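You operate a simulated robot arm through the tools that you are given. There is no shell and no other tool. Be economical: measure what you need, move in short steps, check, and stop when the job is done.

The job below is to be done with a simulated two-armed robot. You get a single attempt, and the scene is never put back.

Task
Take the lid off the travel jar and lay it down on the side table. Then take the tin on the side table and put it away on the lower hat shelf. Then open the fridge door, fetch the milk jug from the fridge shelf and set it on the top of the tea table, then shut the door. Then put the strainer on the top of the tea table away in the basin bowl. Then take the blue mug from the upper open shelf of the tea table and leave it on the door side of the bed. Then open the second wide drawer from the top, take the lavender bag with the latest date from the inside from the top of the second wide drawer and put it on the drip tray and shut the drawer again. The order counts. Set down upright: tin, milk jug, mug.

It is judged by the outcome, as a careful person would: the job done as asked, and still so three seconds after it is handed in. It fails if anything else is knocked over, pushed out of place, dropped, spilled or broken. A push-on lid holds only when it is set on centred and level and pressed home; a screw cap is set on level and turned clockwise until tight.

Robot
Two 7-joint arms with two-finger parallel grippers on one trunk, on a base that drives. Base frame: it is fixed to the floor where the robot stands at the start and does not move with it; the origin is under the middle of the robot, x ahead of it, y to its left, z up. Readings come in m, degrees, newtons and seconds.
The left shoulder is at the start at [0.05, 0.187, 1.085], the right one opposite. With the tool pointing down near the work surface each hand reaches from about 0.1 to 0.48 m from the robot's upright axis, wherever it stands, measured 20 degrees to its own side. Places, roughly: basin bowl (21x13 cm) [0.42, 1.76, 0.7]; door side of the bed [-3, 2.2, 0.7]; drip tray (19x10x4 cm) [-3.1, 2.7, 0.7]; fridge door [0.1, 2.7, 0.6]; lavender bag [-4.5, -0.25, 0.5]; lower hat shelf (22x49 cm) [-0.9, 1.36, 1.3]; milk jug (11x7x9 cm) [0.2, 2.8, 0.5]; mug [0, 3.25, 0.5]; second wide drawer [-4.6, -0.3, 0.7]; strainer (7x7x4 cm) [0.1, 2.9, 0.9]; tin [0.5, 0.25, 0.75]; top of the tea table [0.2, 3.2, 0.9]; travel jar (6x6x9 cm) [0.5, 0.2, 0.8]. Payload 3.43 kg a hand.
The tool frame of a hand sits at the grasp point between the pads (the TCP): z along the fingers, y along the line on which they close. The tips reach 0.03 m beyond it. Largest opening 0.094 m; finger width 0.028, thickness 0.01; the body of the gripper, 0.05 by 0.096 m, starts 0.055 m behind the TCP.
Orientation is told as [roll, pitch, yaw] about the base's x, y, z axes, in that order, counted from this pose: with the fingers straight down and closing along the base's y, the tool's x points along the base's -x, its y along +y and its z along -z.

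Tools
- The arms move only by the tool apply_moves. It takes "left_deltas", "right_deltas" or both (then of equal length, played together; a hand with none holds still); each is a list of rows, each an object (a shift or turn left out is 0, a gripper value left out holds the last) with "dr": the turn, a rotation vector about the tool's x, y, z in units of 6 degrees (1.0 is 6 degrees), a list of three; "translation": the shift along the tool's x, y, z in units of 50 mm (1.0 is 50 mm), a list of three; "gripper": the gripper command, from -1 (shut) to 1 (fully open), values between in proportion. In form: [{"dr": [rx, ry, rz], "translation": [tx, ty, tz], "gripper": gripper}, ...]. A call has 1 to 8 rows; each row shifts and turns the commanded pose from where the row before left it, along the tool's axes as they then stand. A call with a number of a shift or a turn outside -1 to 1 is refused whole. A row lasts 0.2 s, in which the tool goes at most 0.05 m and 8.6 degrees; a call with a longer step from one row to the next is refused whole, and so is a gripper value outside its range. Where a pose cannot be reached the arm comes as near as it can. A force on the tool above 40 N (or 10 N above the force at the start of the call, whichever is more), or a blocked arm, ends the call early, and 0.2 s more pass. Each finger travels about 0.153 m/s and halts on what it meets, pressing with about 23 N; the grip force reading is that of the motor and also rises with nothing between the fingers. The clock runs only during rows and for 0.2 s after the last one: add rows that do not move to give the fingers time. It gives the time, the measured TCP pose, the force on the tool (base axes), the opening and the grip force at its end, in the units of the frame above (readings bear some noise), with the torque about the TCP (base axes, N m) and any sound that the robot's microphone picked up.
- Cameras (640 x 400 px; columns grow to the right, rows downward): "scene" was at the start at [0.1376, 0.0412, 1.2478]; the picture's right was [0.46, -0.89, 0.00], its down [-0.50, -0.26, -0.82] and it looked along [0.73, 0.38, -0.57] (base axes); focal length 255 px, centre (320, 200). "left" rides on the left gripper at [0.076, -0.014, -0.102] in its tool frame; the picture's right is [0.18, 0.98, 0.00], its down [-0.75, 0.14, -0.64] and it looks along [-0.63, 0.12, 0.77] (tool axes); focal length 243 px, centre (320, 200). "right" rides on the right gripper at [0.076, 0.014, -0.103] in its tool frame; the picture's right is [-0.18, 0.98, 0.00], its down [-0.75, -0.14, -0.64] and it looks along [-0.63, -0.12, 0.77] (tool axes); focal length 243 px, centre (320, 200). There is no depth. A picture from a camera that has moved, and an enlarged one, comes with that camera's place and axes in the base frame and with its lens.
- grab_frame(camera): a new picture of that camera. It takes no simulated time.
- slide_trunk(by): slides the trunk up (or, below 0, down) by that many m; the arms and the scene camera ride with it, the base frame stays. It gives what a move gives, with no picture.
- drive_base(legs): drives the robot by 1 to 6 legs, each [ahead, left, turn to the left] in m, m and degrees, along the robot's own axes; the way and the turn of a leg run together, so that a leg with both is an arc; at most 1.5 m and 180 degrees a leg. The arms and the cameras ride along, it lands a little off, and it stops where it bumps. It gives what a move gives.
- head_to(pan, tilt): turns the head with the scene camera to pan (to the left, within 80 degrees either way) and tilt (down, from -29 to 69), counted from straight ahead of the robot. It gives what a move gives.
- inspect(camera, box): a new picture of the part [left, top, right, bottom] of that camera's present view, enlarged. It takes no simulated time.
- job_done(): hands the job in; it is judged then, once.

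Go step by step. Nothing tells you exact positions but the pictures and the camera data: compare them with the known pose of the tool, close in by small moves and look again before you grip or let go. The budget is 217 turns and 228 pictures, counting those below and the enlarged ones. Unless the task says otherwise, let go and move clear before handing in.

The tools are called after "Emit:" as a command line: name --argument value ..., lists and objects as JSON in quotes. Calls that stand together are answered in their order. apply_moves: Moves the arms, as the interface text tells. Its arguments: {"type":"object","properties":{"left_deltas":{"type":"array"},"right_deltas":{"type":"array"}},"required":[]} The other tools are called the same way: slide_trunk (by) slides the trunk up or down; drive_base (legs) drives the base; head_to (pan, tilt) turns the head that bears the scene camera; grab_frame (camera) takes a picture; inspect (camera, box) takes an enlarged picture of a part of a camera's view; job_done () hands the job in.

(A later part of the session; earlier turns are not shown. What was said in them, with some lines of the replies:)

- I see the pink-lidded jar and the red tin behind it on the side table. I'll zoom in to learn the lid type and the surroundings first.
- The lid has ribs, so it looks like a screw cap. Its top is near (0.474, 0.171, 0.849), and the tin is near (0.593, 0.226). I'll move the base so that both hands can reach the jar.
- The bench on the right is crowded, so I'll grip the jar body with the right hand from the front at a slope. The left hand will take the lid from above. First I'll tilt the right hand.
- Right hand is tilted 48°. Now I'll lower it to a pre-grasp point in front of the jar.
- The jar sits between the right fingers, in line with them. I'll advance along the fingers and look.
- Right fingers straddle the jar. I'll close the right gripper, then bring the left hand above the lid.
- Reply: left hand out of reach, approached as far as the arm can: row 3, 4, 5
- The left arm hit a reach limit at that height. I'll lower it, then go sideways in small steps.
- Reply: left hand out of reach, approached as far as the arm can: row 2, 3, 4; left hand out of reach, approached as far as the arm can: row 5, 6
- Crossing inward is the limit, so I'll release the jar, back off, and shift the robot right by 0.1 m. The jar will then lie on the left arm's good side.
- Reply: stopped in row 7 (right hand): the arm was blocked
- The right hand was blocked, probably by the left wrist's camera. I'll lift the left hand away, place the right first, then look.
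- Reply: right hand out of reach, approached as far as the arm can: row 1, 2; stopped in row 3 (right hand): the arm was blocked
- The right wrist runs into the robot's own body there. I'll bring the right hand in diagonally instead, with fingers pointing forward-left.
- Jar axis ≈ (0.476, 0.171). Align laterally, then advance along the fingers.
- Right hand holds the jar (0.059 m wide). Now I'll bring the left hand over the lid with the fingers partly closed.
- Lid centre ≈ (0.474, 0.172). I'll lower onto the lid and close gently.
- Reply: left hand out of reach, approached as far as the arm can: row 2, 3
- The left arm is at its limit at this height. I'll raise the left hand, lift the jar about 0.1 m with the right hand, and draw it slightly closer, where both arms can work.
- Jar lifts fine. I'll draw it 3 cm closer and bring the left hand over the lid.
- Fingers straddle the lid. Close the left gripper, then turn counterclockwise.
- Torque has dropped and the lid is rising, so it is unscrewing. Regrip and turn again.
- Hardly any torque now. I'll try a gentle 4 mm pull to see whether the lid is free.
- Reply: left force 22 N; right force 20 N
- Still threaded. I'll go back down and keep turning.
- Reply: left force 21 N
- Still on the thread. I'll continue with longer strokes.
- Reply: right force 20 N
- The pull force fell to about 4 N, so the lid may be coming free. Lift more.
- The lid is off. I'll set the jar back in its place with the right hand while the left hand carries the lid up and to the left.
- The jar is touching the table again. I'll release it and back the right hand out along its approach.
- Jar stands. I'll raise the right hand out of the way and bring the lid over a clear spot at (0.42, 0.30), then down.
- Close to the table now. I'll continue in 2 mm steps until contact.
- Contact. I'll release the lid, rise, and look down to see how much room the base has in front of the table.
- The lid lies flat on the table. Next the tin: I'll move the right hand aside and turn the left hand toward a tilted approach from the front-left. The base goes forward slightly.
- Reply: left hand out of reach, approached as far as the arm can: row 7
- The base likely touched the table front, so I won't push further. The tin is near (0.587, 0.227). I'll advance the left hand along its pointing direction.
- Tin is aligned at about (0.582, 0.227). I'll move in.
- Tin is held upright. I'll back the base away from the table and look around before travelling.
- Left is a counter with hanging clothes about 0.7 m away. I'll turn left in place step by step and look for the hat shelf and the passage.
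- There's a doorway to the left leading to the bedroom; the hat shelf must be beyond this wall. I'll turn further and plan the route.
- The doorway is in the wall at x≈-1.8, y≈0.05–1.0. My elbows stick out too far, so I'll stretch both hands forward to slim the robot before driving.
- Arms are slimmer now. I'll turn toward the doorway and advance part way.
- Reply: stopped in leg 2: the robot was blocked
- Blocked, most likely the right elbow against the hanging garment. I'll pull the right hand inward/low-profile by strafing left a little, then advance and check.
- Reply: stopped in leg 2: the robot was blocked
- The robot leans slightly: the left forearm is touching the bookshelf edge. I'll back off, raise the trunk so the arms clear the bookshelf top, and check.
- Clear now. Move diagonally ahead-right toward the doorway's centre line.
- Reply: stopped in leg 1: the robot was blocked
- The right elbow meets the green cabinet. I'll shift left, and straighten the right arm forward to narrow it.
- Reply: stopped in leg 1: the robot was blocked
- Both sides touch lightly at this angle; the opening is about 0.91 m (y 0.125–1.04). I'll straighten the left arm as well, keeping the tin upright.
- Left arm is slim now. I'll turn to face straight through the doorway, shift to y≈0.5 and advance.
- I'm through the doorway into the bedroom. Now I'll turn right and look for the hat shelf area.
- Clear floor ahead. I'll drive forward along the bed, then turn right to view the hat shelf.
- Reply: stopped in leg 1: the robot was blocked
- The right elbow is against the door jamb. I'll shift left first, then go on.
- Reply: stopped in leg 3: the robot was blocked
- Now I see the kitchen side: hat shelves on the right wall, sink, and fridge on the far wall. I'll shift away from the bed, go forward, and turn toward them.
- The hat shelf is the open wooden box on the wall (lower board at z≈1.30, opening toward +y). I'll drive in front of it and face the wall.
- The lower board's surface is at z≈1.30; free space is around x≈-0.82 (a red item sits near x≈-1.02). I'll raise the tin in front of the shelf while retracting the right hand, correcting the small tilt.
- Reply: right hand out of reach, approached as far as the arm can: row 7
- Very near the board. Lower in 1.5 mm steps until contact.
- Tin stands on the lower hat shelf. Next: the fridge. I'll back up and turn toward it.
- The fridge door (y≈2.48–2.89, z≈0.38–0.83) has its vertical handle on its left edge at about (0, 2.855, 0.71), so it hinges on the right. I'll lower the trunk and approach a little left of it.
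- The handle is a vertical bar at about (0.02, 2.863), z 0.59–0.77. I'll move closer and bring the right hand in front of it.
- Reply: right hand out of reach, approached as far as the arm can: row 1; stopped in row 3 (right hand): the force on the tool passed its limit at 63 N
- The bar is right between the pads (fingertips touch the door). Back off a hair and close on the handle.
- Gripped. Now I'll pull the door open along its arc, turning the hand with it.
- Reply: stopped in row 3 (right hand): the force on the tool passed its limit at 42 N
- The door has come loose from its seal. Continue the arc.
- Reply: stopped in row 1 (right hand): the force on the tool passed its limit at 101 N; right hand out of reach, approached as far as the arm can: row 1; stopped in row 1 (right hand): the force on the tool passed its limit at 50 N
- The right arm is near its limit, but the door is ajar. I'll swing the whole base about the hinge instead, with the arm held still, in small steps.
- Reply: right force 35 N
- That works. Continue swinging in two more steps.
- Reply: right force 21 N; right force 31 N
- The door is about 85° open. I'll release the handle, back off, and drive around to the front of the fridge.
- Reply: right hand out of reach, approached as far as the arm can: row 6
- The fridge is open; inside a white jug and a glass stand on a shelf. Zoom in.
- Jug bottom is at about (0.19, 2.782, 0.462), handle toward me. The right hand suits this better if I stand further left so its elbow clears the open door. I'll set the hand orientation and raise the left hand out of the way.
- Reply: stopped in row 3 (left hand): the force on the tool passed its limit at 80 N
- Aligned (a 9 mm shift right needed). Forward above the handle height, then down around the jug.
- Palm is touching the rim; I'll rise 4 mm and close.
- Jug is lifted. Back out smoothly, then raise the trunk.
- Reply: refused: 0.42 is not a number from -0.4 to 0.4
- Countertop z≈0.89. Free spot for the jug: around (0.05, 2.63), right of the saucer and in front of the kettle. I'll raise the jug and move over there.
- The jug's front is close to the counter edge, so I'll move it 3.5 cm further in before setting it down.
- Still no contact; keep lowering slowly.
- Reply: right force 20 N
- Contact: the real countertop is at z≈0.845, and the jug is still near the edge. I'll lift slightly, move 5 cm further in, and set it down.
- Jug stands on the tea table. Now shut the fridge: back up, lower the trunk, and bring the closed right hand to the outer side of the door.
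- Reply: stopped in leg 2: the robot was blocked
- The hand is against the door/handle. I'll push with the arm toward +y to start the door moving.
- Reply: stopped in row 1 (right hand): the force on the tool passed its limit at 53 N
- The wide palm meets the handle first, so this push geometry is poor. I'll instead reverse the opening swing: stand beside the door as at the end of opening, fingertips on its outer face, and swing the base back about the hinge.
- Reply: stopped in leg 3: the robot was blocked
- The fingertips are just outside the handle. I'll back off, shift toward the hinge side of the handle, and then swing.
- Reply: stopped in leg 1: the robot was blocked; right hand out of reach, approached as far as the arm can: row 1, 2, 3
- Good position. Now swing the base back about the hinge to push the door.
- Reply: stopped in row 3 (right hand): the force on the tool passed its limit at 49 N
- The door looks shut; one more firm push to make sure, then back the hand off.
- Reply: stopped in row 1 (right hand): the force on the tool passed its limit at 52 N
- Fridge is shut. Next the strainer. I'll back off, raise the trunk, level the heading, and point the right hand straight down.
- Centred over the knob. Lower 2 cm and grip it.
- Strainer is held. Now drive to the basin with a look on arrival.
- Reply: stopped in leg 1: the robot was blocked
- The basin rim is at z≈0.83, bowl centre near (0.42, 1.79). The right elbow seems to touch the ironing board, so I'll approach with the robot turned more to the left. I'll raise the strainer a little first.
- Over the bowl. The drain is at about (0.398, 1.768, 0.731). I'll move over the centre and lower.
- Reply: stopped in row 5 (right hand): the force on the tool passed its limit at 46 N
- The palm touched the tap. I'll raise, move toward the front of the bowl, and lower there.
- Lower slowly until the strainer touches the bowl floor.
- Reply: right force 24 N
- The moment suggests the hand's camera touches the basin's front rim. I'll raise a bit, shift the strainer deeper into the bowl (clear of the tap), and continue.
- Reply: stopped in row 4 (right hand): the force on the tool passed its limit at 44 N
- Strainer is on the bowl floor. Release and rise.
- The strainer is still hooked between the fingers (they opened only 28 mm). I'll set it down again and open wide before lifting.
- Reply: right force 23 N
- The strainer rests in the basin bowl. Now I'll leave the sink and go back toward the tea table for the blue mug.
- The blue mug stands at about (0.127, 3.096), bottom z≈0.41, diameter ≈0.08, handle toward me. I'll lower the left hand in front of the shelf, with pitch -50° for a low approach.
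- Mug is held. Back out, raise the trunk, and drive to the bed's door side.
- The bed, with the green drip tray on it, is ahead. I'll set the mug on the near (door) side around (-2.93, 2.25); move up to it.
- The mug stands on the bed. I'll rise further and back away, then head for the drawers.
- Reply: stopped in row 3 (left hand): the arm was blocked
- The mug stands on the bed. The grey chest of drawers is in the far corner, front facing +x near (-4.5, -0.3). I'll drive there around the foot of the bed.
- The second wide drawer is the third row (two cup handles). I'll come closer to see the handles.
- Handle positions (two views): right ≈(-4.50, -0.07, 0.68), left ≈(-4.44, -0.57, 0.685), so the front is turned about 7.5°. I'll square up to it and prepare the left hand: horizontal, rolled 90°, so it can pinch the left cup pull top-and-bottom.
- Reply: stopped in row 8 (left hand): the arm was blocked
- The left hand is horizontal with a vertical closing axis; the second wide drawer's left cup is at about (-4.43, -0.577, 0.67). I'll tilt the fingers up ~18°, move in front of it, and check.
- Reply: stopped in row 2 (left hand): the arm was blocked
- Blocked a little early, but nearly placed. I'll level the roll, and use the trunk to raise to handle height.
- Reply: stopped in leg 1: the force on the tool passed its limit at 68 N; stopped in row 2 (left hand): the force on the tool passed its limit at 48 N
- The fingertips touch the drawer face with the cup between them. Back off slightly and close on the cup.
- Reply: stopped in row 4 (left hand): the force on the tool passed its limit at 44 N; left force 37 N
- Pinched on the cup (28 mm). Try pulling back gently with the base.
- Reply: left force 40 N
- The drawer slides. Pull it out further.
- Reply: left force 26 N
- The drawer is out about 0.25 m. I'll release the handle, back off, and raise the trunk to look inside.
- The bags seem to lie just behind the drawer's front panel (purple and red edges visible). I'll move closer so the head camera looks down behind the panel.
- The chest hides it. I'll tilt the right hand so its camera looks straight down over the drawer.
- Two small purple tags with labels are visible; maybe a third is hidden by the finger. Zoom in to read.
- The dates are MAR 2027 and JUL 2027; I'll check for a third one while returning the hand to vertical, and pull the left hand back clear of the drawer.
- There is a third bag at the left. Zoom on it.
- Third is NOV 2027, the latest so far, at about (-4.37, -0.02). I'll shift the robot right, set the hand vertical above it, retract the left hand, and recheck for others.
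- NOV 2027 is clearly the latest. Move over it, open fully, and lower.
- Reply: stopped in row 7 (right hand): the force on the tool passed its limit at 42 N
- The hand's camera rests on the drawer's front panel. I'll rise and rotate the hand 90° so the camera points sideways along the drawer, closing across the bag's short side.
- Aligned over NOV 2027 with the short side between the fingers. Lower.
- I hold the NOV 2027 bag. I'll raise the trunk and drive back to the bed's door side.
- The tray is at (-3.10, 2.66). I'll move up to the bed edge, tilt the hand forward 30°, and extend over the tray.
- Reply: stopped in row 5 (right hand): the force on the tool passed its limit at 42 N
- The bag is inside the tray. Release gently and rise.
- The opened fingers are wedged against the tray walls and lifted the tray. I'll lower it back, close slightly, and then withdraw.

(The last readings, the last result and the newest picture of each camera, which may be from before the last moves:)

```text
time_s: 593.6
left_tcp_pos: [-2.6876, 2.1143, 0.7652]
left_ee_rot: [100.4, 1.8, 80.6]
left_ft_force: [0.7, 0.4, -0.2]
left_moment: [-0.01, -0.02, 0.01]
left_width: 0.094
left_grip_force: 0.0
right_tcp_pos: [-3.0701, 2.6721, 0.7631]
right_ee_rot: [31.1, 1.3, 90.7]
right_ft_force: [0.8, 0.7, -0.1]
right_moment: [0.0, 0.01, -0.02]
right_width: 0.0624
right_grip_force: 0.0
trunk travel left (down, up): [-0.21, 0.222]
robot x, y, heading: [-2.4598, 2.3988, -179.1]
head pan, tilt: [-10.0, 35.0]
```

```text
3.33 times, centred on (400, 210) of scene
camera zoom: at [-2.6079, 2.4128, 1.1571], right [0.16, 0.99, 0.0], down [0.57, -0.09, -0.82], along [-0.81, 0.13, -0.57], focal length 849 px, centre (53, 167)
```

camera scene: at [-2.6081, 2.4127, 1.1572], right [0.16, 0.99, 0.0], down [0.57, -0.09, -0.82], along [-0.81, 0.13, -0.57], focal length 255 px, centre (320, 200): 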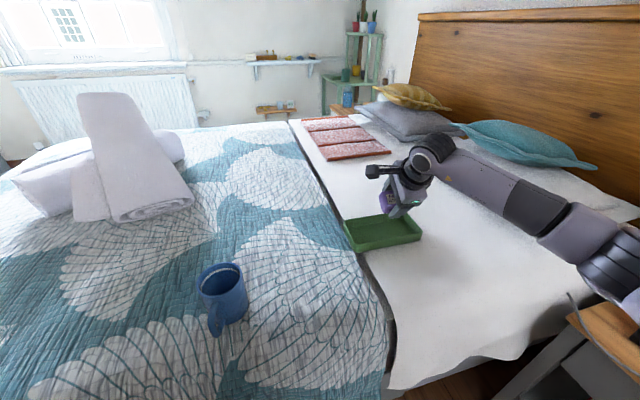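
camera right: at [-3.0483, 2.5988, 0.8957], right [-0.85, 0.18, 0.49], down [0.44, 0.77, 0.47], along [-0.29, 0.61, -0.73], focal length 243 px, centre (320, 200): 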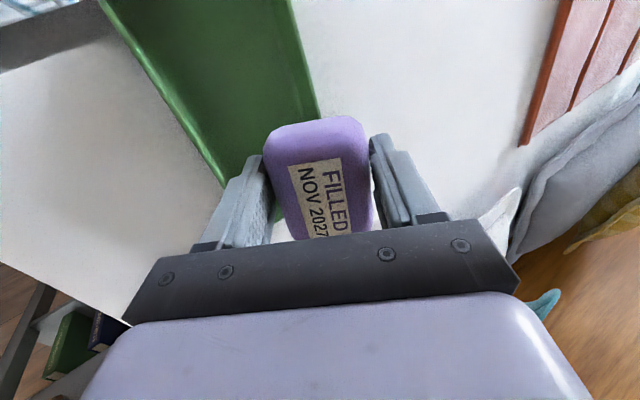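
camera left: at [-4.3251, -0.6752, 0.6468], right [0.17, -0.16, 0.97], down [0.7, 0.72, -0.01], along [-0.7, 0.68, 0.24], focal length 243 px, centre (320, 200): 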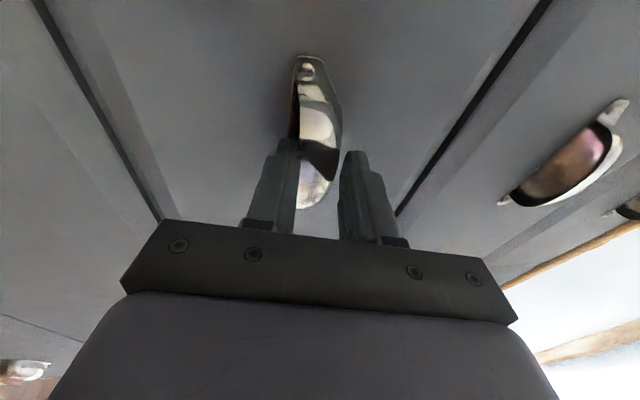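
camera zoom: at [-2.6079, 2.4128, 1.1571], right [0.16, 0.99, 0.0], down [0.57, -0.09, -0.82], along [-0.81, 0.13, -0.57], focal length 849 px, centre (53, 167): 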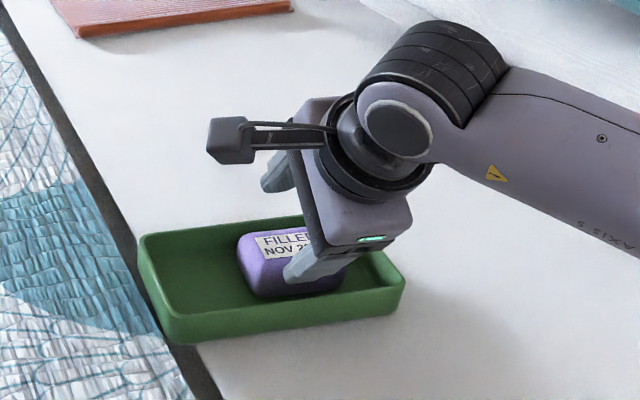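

The bag lies in the tray and the tray is back on the bed. Now withdraw, retract the right hand, extend the left (closed) for pushing, and drive back to the drawers.

Emit:
apply_moves --right_deltas '[{"translation": [0, 0.4, -0.7]}, {"translation": [0, 0.4, -0.7]}, {"translation": [0, 0.4, -0.7]}, {}]'

Emit:
drive_base --legs '[[-0.16, 0, 0]]'

Emit:
apply_moves --right_deltas '[{"translation": [0, -0.8, -0.46]}, {"translation": [0, -0.8, -0.46]}, {"translation": [0, -0.8, -0.46]}, {"translation": [0, -0.8, -0.46]}, {"translation": [0, -0.8, -0.46]}, {}]' --left_deltas '[{"gripper": -1}, {"translation": [0, 0, 0.9]}, {"translation": [0, 0, 0.9]}, {"translation": [0, 0, 0.9]}, {"translation": [0, 0, 0.9]}, {}]'

Emit:
grab_frame --camera "scene"

```text
time_s: 594.6
left_tcp_pos: [-2.6877, 2.1145, 0.7643]
left_ee_rot: [100.5, 1.9, 80.6]
left_ft_force: [-0.5, 0.4, -0.1]
left_moment: [0.0, -0.01, 0.0]
left_width: 0.0939
left_grip_force: 0.0
right_tcp_pos: [-3.0664, 2.6732, 0.8856]
right_ee_rot: [31.2, 1.3, 90.7]
right_ft_force: [0.1, -0.2, 0.2]
right_moment: [-0.03, -0.01, 0.0]
right_width: 0.0627
right_grip_force: 0.0
trunk travel left (down, up): [-0.21, 0.222]
robot x, y, heading: [-2.462, 2.3989, -179.4]
head pan, tilt: [-10.0, 35.0]
```

```text
time_s: 596.0
left_tcp_pos: [-2.5271, 2.1172, 0.7648]
left_ee_rot: [100.5, 2.0, 80.7]
left_ft_force: [1.0, 0.9, -0.2]
left_moment: [-0.01, 0.02, 0.02]
left_width: 0.0939
left_grip_force: 0.1
right_tcp_pos: [-2.907, 2.6748, 0.8863]
right_ee_rot: [31.3, 1.3, 90.7]
right_ft_force: [0.4, -0.5, -0.4]
right_moment: [0.0, 0.02, 0.0]
right_width: 0.0624
right_grip_force: 0.1
trunk travel left (down, up): [-0.21, 0.222]
robot x, y, heading: [-2.3035, 2.3996, -179.3]
head pan, tilt: [-10.0, 35.0]
```

```text
time_s: 597.5
left_tcp_pos: [-2.7038, 2.1454, 0.7972]
left_ee_rot: [100.6, 2.0, 80.8]
left_ft_force: [0.4, 0.5, 0.1]
left_moment: [-0.02, -0.03, 0.01]
left_width: 0.0002
left_grip_force: 23.1
right_tcp_pos: [-2.6788, 2.6785, 0.8806]
right_ee_rot: [31.2, 1.4, 90.7]
right_ft_force: [0.1, -0.7, -0.8]
right_moment: [0.0, 0.01, 0.0]
right_width: 0.0626
right_grip_force: 0.1
trunk travel left (down, up): [-0.21, 0.222]
robot x, y, heading: [-2.303, 2.3999, -179.2]
head pan, tilt: [-10.0, 35.0]
```

```text
10 pictures are left
camera scene: at [-2.4479, 2.4149, 1.1571], right [0.16, 0.99, 0.0], down [0.57, -0.09, -0.82], along [-0.81, 0.13, -0.57], focal length 255 px, centre (320, 200)
```

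scene: 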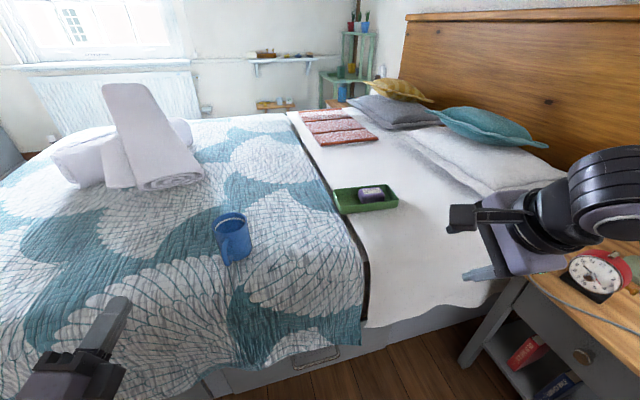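

Emit:
slide_trunk --by 0.2

Emit:
drive_base --legs '[[0, 1.4, 0], [0, 0.36, 0], [1.33, 0, 0], [0, 0.7, 0], [0, 0, 7]]'

Emit:
slide_trunk --by -0.31

Emit:
head_to --pan 0 --tilt 30

Emit:
grab_frame --camera "scene"

```text
time_s: 599.6
left_tcp_pos: [-2.7027, 2.1455, 0.9988]
left_ee_rot: [100.4, 1.9, 80.6]
left_ft_force: [0.2, 0.9, 0.3]
left_moment: [-0.04, 0.0, -0.01]
left_width: 0.0
left_grip_force: 23.2
right_tcp_pos: [-2.678, 2.6792, 1.081]
right_ee_rot: [31.3, 1.4, 90.7]
right_ft_force: [0.0, -0.4, 0.9]
right_moment: [-0.02, 0.02, -0.02]
right_width: 0.0622
right_grip_force: 0.0
trunk travel left (down, up): [-0.41, 0.022]
robot x, y, heading: [-2.3009, 2.4009, -179.3]
head pan, tilt: [-10.0, 35.0]
```

```text
time_s: 628.1
left_tcp_pos: [-4.0098, -0.304, 0.9962]
left_ee_rot: [100.6, 2.0, 86.5]
left_ft_force: [0.1, -1.0, -0.3]
left_moment: [0.02, 0.03, 0.02]
left_width: 0.0
left_grip_force: 22.7
right_tcp_pos: [-4.039, 0.2279, 1.0804]
right_ee_rot: [31.3, 1.2, 96.5]
right_ft_force: [0.5, -0.2, 0.2]
right_moment: [-0.04, 0.02, -0.01]
right_width: 0.0623
right_grip_force: 0.0
trunk travel left (down, up): [-0.41, 0.022]
robot x, y, heading: [-3.6408, -0.0088, -173.3]
head pan, tilt: [-10.0, 35.0]
```

```text
time_s: 631.2
left_tcp_pos: [-4.0102, -0.3048, 0.6868]
left_ee_rot: [100.5, 2.0, 86.5]
left_ft_force: [0.3, -0.5, -0.9]
left_moment: [-0.02, 0.0, 0.03]
left_width: 0.0
left_grip_force: 22.7
right_tcp_pos: [-4.0381, 0.2286, 0.7699]
right_ee_rot: [31.3, 1.3, 96.4]
right_ft_force: [0.4, -0.4, -1.1]
right_moment: [-0.07, -0.03, -0.04]
right_width: 0.0627
right_grip_force: 0.1
trunk travel left (down, up): [-0.1, 0.332]
robot x, y, heading: [-3.634, -0.0119, -173.3]
head pan, tilt: [-10.0, 35.0]
```

```text
time_s: 631.9
left_tcp_pos: [-4.0096, -0.3042, 0.6871]
left_ee_rot: [100.4, 2.0, 86.5]
left_ft_force: [0.1, -0.8, -0.1]
left_moment: [0.0, 0.01, -0.03]
left_width: 0.0001
left_grip_force: 23.4
right_tcp_pos: [-4.0384, 0.2285, 0.769]
right_ee_rot: [31.2, 1.3, 96.5]
right_ft_force: [-0.2, 0.3, 0.4]
right_moment: [0.0, -0.05, 0.01]
right_width: 0.0627
right_grip_force: 0.1
trunk travel left (down, up): [-0.1, 0.332]
robot x, y, heading: [-3.6397, -0.0061, -173.1]
head pan, tilt: [0.0, 30.0]
```

```text
9 pictures are left
camera scene: at [-3.7856, -0.026, 1.0549], right [-0.11, 0.99, 0.0], down [0.5, 0.06, -0.87], along [-0.86, -0.1, -0.5], focal length 255 px, centre (320, 200)
```

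scene: 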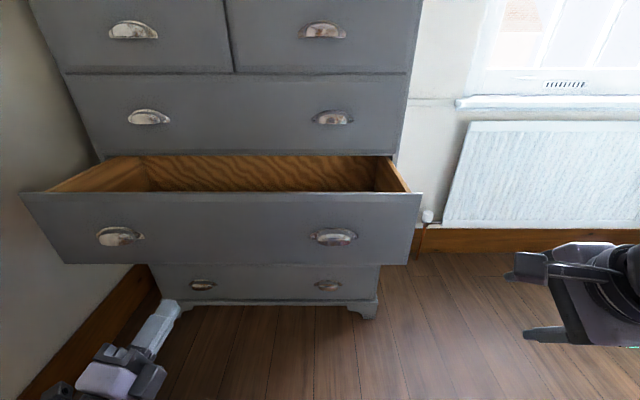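

Aim is between the handles. I'll retract the right hand more, then push the drawer in with the left hand by driving forward.

Emit:
apply_moves --right_deltas '[{"translation": [0, -0.7, -0.4]}, {"translation": [0, -0.7, -0.4]}, {"translation": [-0.8, 0, 0]}, {}]'

Emit:
drive_base --legs '[[0.38, 0, 0]]'

Emit:
grab_frame --camera "scene"

```text
time_s: 632.9
left_tcp_pos: [-4.0103, -0.3051, 0.688]
left_ee_rot: [100.4, 1.9, 86.5]
left_ft_force: [0.9, 0.3, 0.5]
left_moment: [-0.04, -0.02, -0.02]
left_width: 0.0
left_grip_force: 23.1
right_tcp_pos: [-4.0276, 0.2833, 0.7826]
right_ee_rot: [31.2, 1.3, 96.5]
right_ft_force: [-0.4, 0.5, 0.3]
right_moment: [0.02, 0.0, -0.03]
right_width: 0.0628
right_grip_force: 0.1
right hand out of reach, approached as far as the arm can: row 1, 2
trunk travel left (down, up): [-0.1, 0.332]
robot x, y, heading: [-3.6383, -0.0079, -173.4]
head pan, tilt: [0.0, 30.0]
```

```text
time_s: 635.3
left_tcp_pos: [-4.3862, -0.3457, 0.687]
left_ee_rot: [100.5, 1.9, 86.4]
left_ft_force: [-0.1, -0.3, -0.3]
left_moment: [0.03, 0.02, 0.0]
left_width: 0.0001
left_grip_force: 23.0
right_tcp_pos: [-4.4022, 0.2414, 0.7822]
right_ee_rot: [31.2, 1.3, 96.4]
right_ft_force: [0.1, -0.8, 1.0]
right_moment: [-0.01, 0.01, 0.01]
right_width: 0.0626
right_grip_force: 0.0
trunk travel left (down, up): [-0.1, 0.332]
robot x, y, heading: [-4.0144, -0.0514, -173.5]
head pan, tilt: [0.0, 30.0]
```

```text
8 pictures are left
camera scene: at [-4.161, -0.0685, 1.0549], right [-0.11, 0.99, 0.0], down [0.5, 0.06, -0.87], along [-0.86, -0.1, -0.5], focal length 255 px, centre (320, 200)
```

scene: 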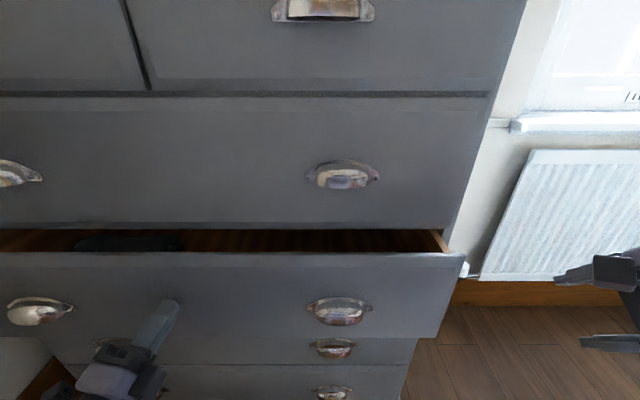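

Almost closed; push the last centimetres.

Emit:
drive_base --legs '[[0.09, 0, 0]]'

Emit:
grab_frame --camera "scene"

```text
time_s: 636.4
left_tcp_pos: [-4.4521, -0.3528, 0.6895]
left_ee_rot: [100.5, 2.0, 86.1]
left_ft_force: [11.7, -0.8, 1.7]
left_moment: [-0.03, 0.02, 0.14]
left_width: 0.0
left_grip_force: 23.2
right_tcp_pos: [-4.4744, 0.2326, 0.7826]
right_ee_rot: [31.2, 1.3, 96.6]
right_ft_force: [0.3, -0.4, -0.1]
right_moment: [-0.01, -0.02, 0.04]
right_width: 0.0625
right_grip_force: 0.0
trunk travel left (down, up): [-0.1, 0.332]
robot x, y, heading: [-4.0874, -0.0634, -173.3]
head pan, tilt: [0.0, 30.0]
stopped in leg 1: the force on the tool passed its limit at 202 N (the readings are from after the stop); the commanded pose is now the measured one
```

```text
7 pictures are left
camera scene: at [-4.232, -0.0772, 1.055], right [-0.12, 0.99, 0.0], down [0.5, 0.06, -0.87], along [-0.86, -0.1, -0.5], focal length 255 px, centre (320, 200)
```

scene: 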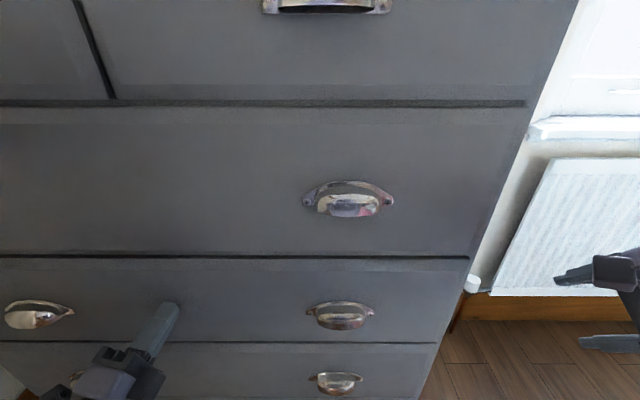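

The drawer is shut flush. Back away and confirm.

Emit:
drive_base --legs '[[-0.35, 0, 0]]'

Emit:
grab_frame --camera "scene"

```text
time_s: 638.6
left_tcp_pos: [-4.1116, -0.3134, 0.6883]
left_ee_rot: [100.5, 2.1, 85.8]
left_ft_force: [-0.6, -0.1, -0.7]
left_moment: [0.0, 0.04, 0.03]
left_width: 0.0
left_grip_force: 22.6
right_tcp_pos: [-4.131, 0.2722, 0.7816]
right_ee_rot: [31.3, 1.2, 96.1]
right_ft_force: [0.5, 0.5, 0.7]
right_moment: [0.01, -0.03, 0.01]
right_width: 0.0625
right_grip_force: 0.1
trunk travel left (down, up): [-0.1, 0.332]
robot x, y, heading: [-3.7447, -0.0211, -173.7]
head pan, tilt: [0.0, 30.0]
```

```text
6 pictures are left
camera scene: at [-3.8894, -0.0375, 1.0549], right [-0.11, 0.99, 0.0], down [0.5, 0.05, -0.87], along [-0.86, -0.09, -0.5], focal length 255 px, centre (320, 200)
```

scene: 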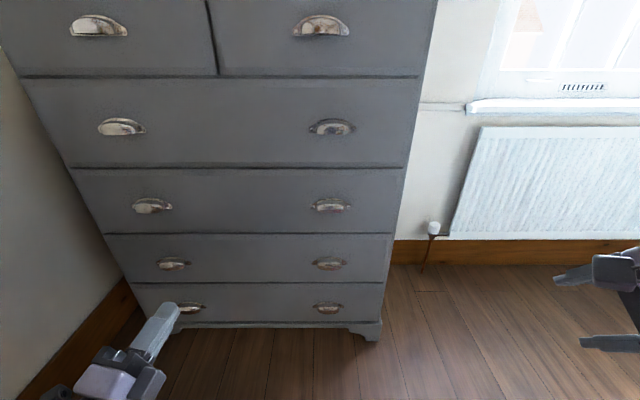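

All drawers are shut, both hands are empty and clear, and every step has been carried out in order. I'm handing the job in.

Emit:
job_done

```text
The job is handed in.
```

I did all six tasks in the order given and handed the job in; the fridge and the second wide drawer are both shut.

The final positions, going by the last pictures I took of each:
- **Jar lid:** unscrewed and lying flat on the side table, with the jar back in its place.
- **Tin:** upright on the lower hat shelf.
- **Milk jug:** upright on top of the tea table.
- **Strainer:** in the basin bowl.
- **Blue mug:** upright on the door side of the bed.
- **Lavender bag:** of the three bags (MAR, JUL and NOV 2027), NOV 2027 has the latest date. It is in the drip tray.

Some contacts along the way:
- **Drip tray:** it lifted briefly when my fingers wedged against its sides. I set it back within about 1 cm of where it was.
- **Strainer:** it stuck between my fingers on the first release, so I set it down a second time.
- **Furniture:** the robot bumped the side table, bookshelf, green cabinet, door frame and tap. It may also have bumped a hanging garment, the ironing board and the shoe bench. I saw nothing knocked over or moved, but did not go back to check each one.
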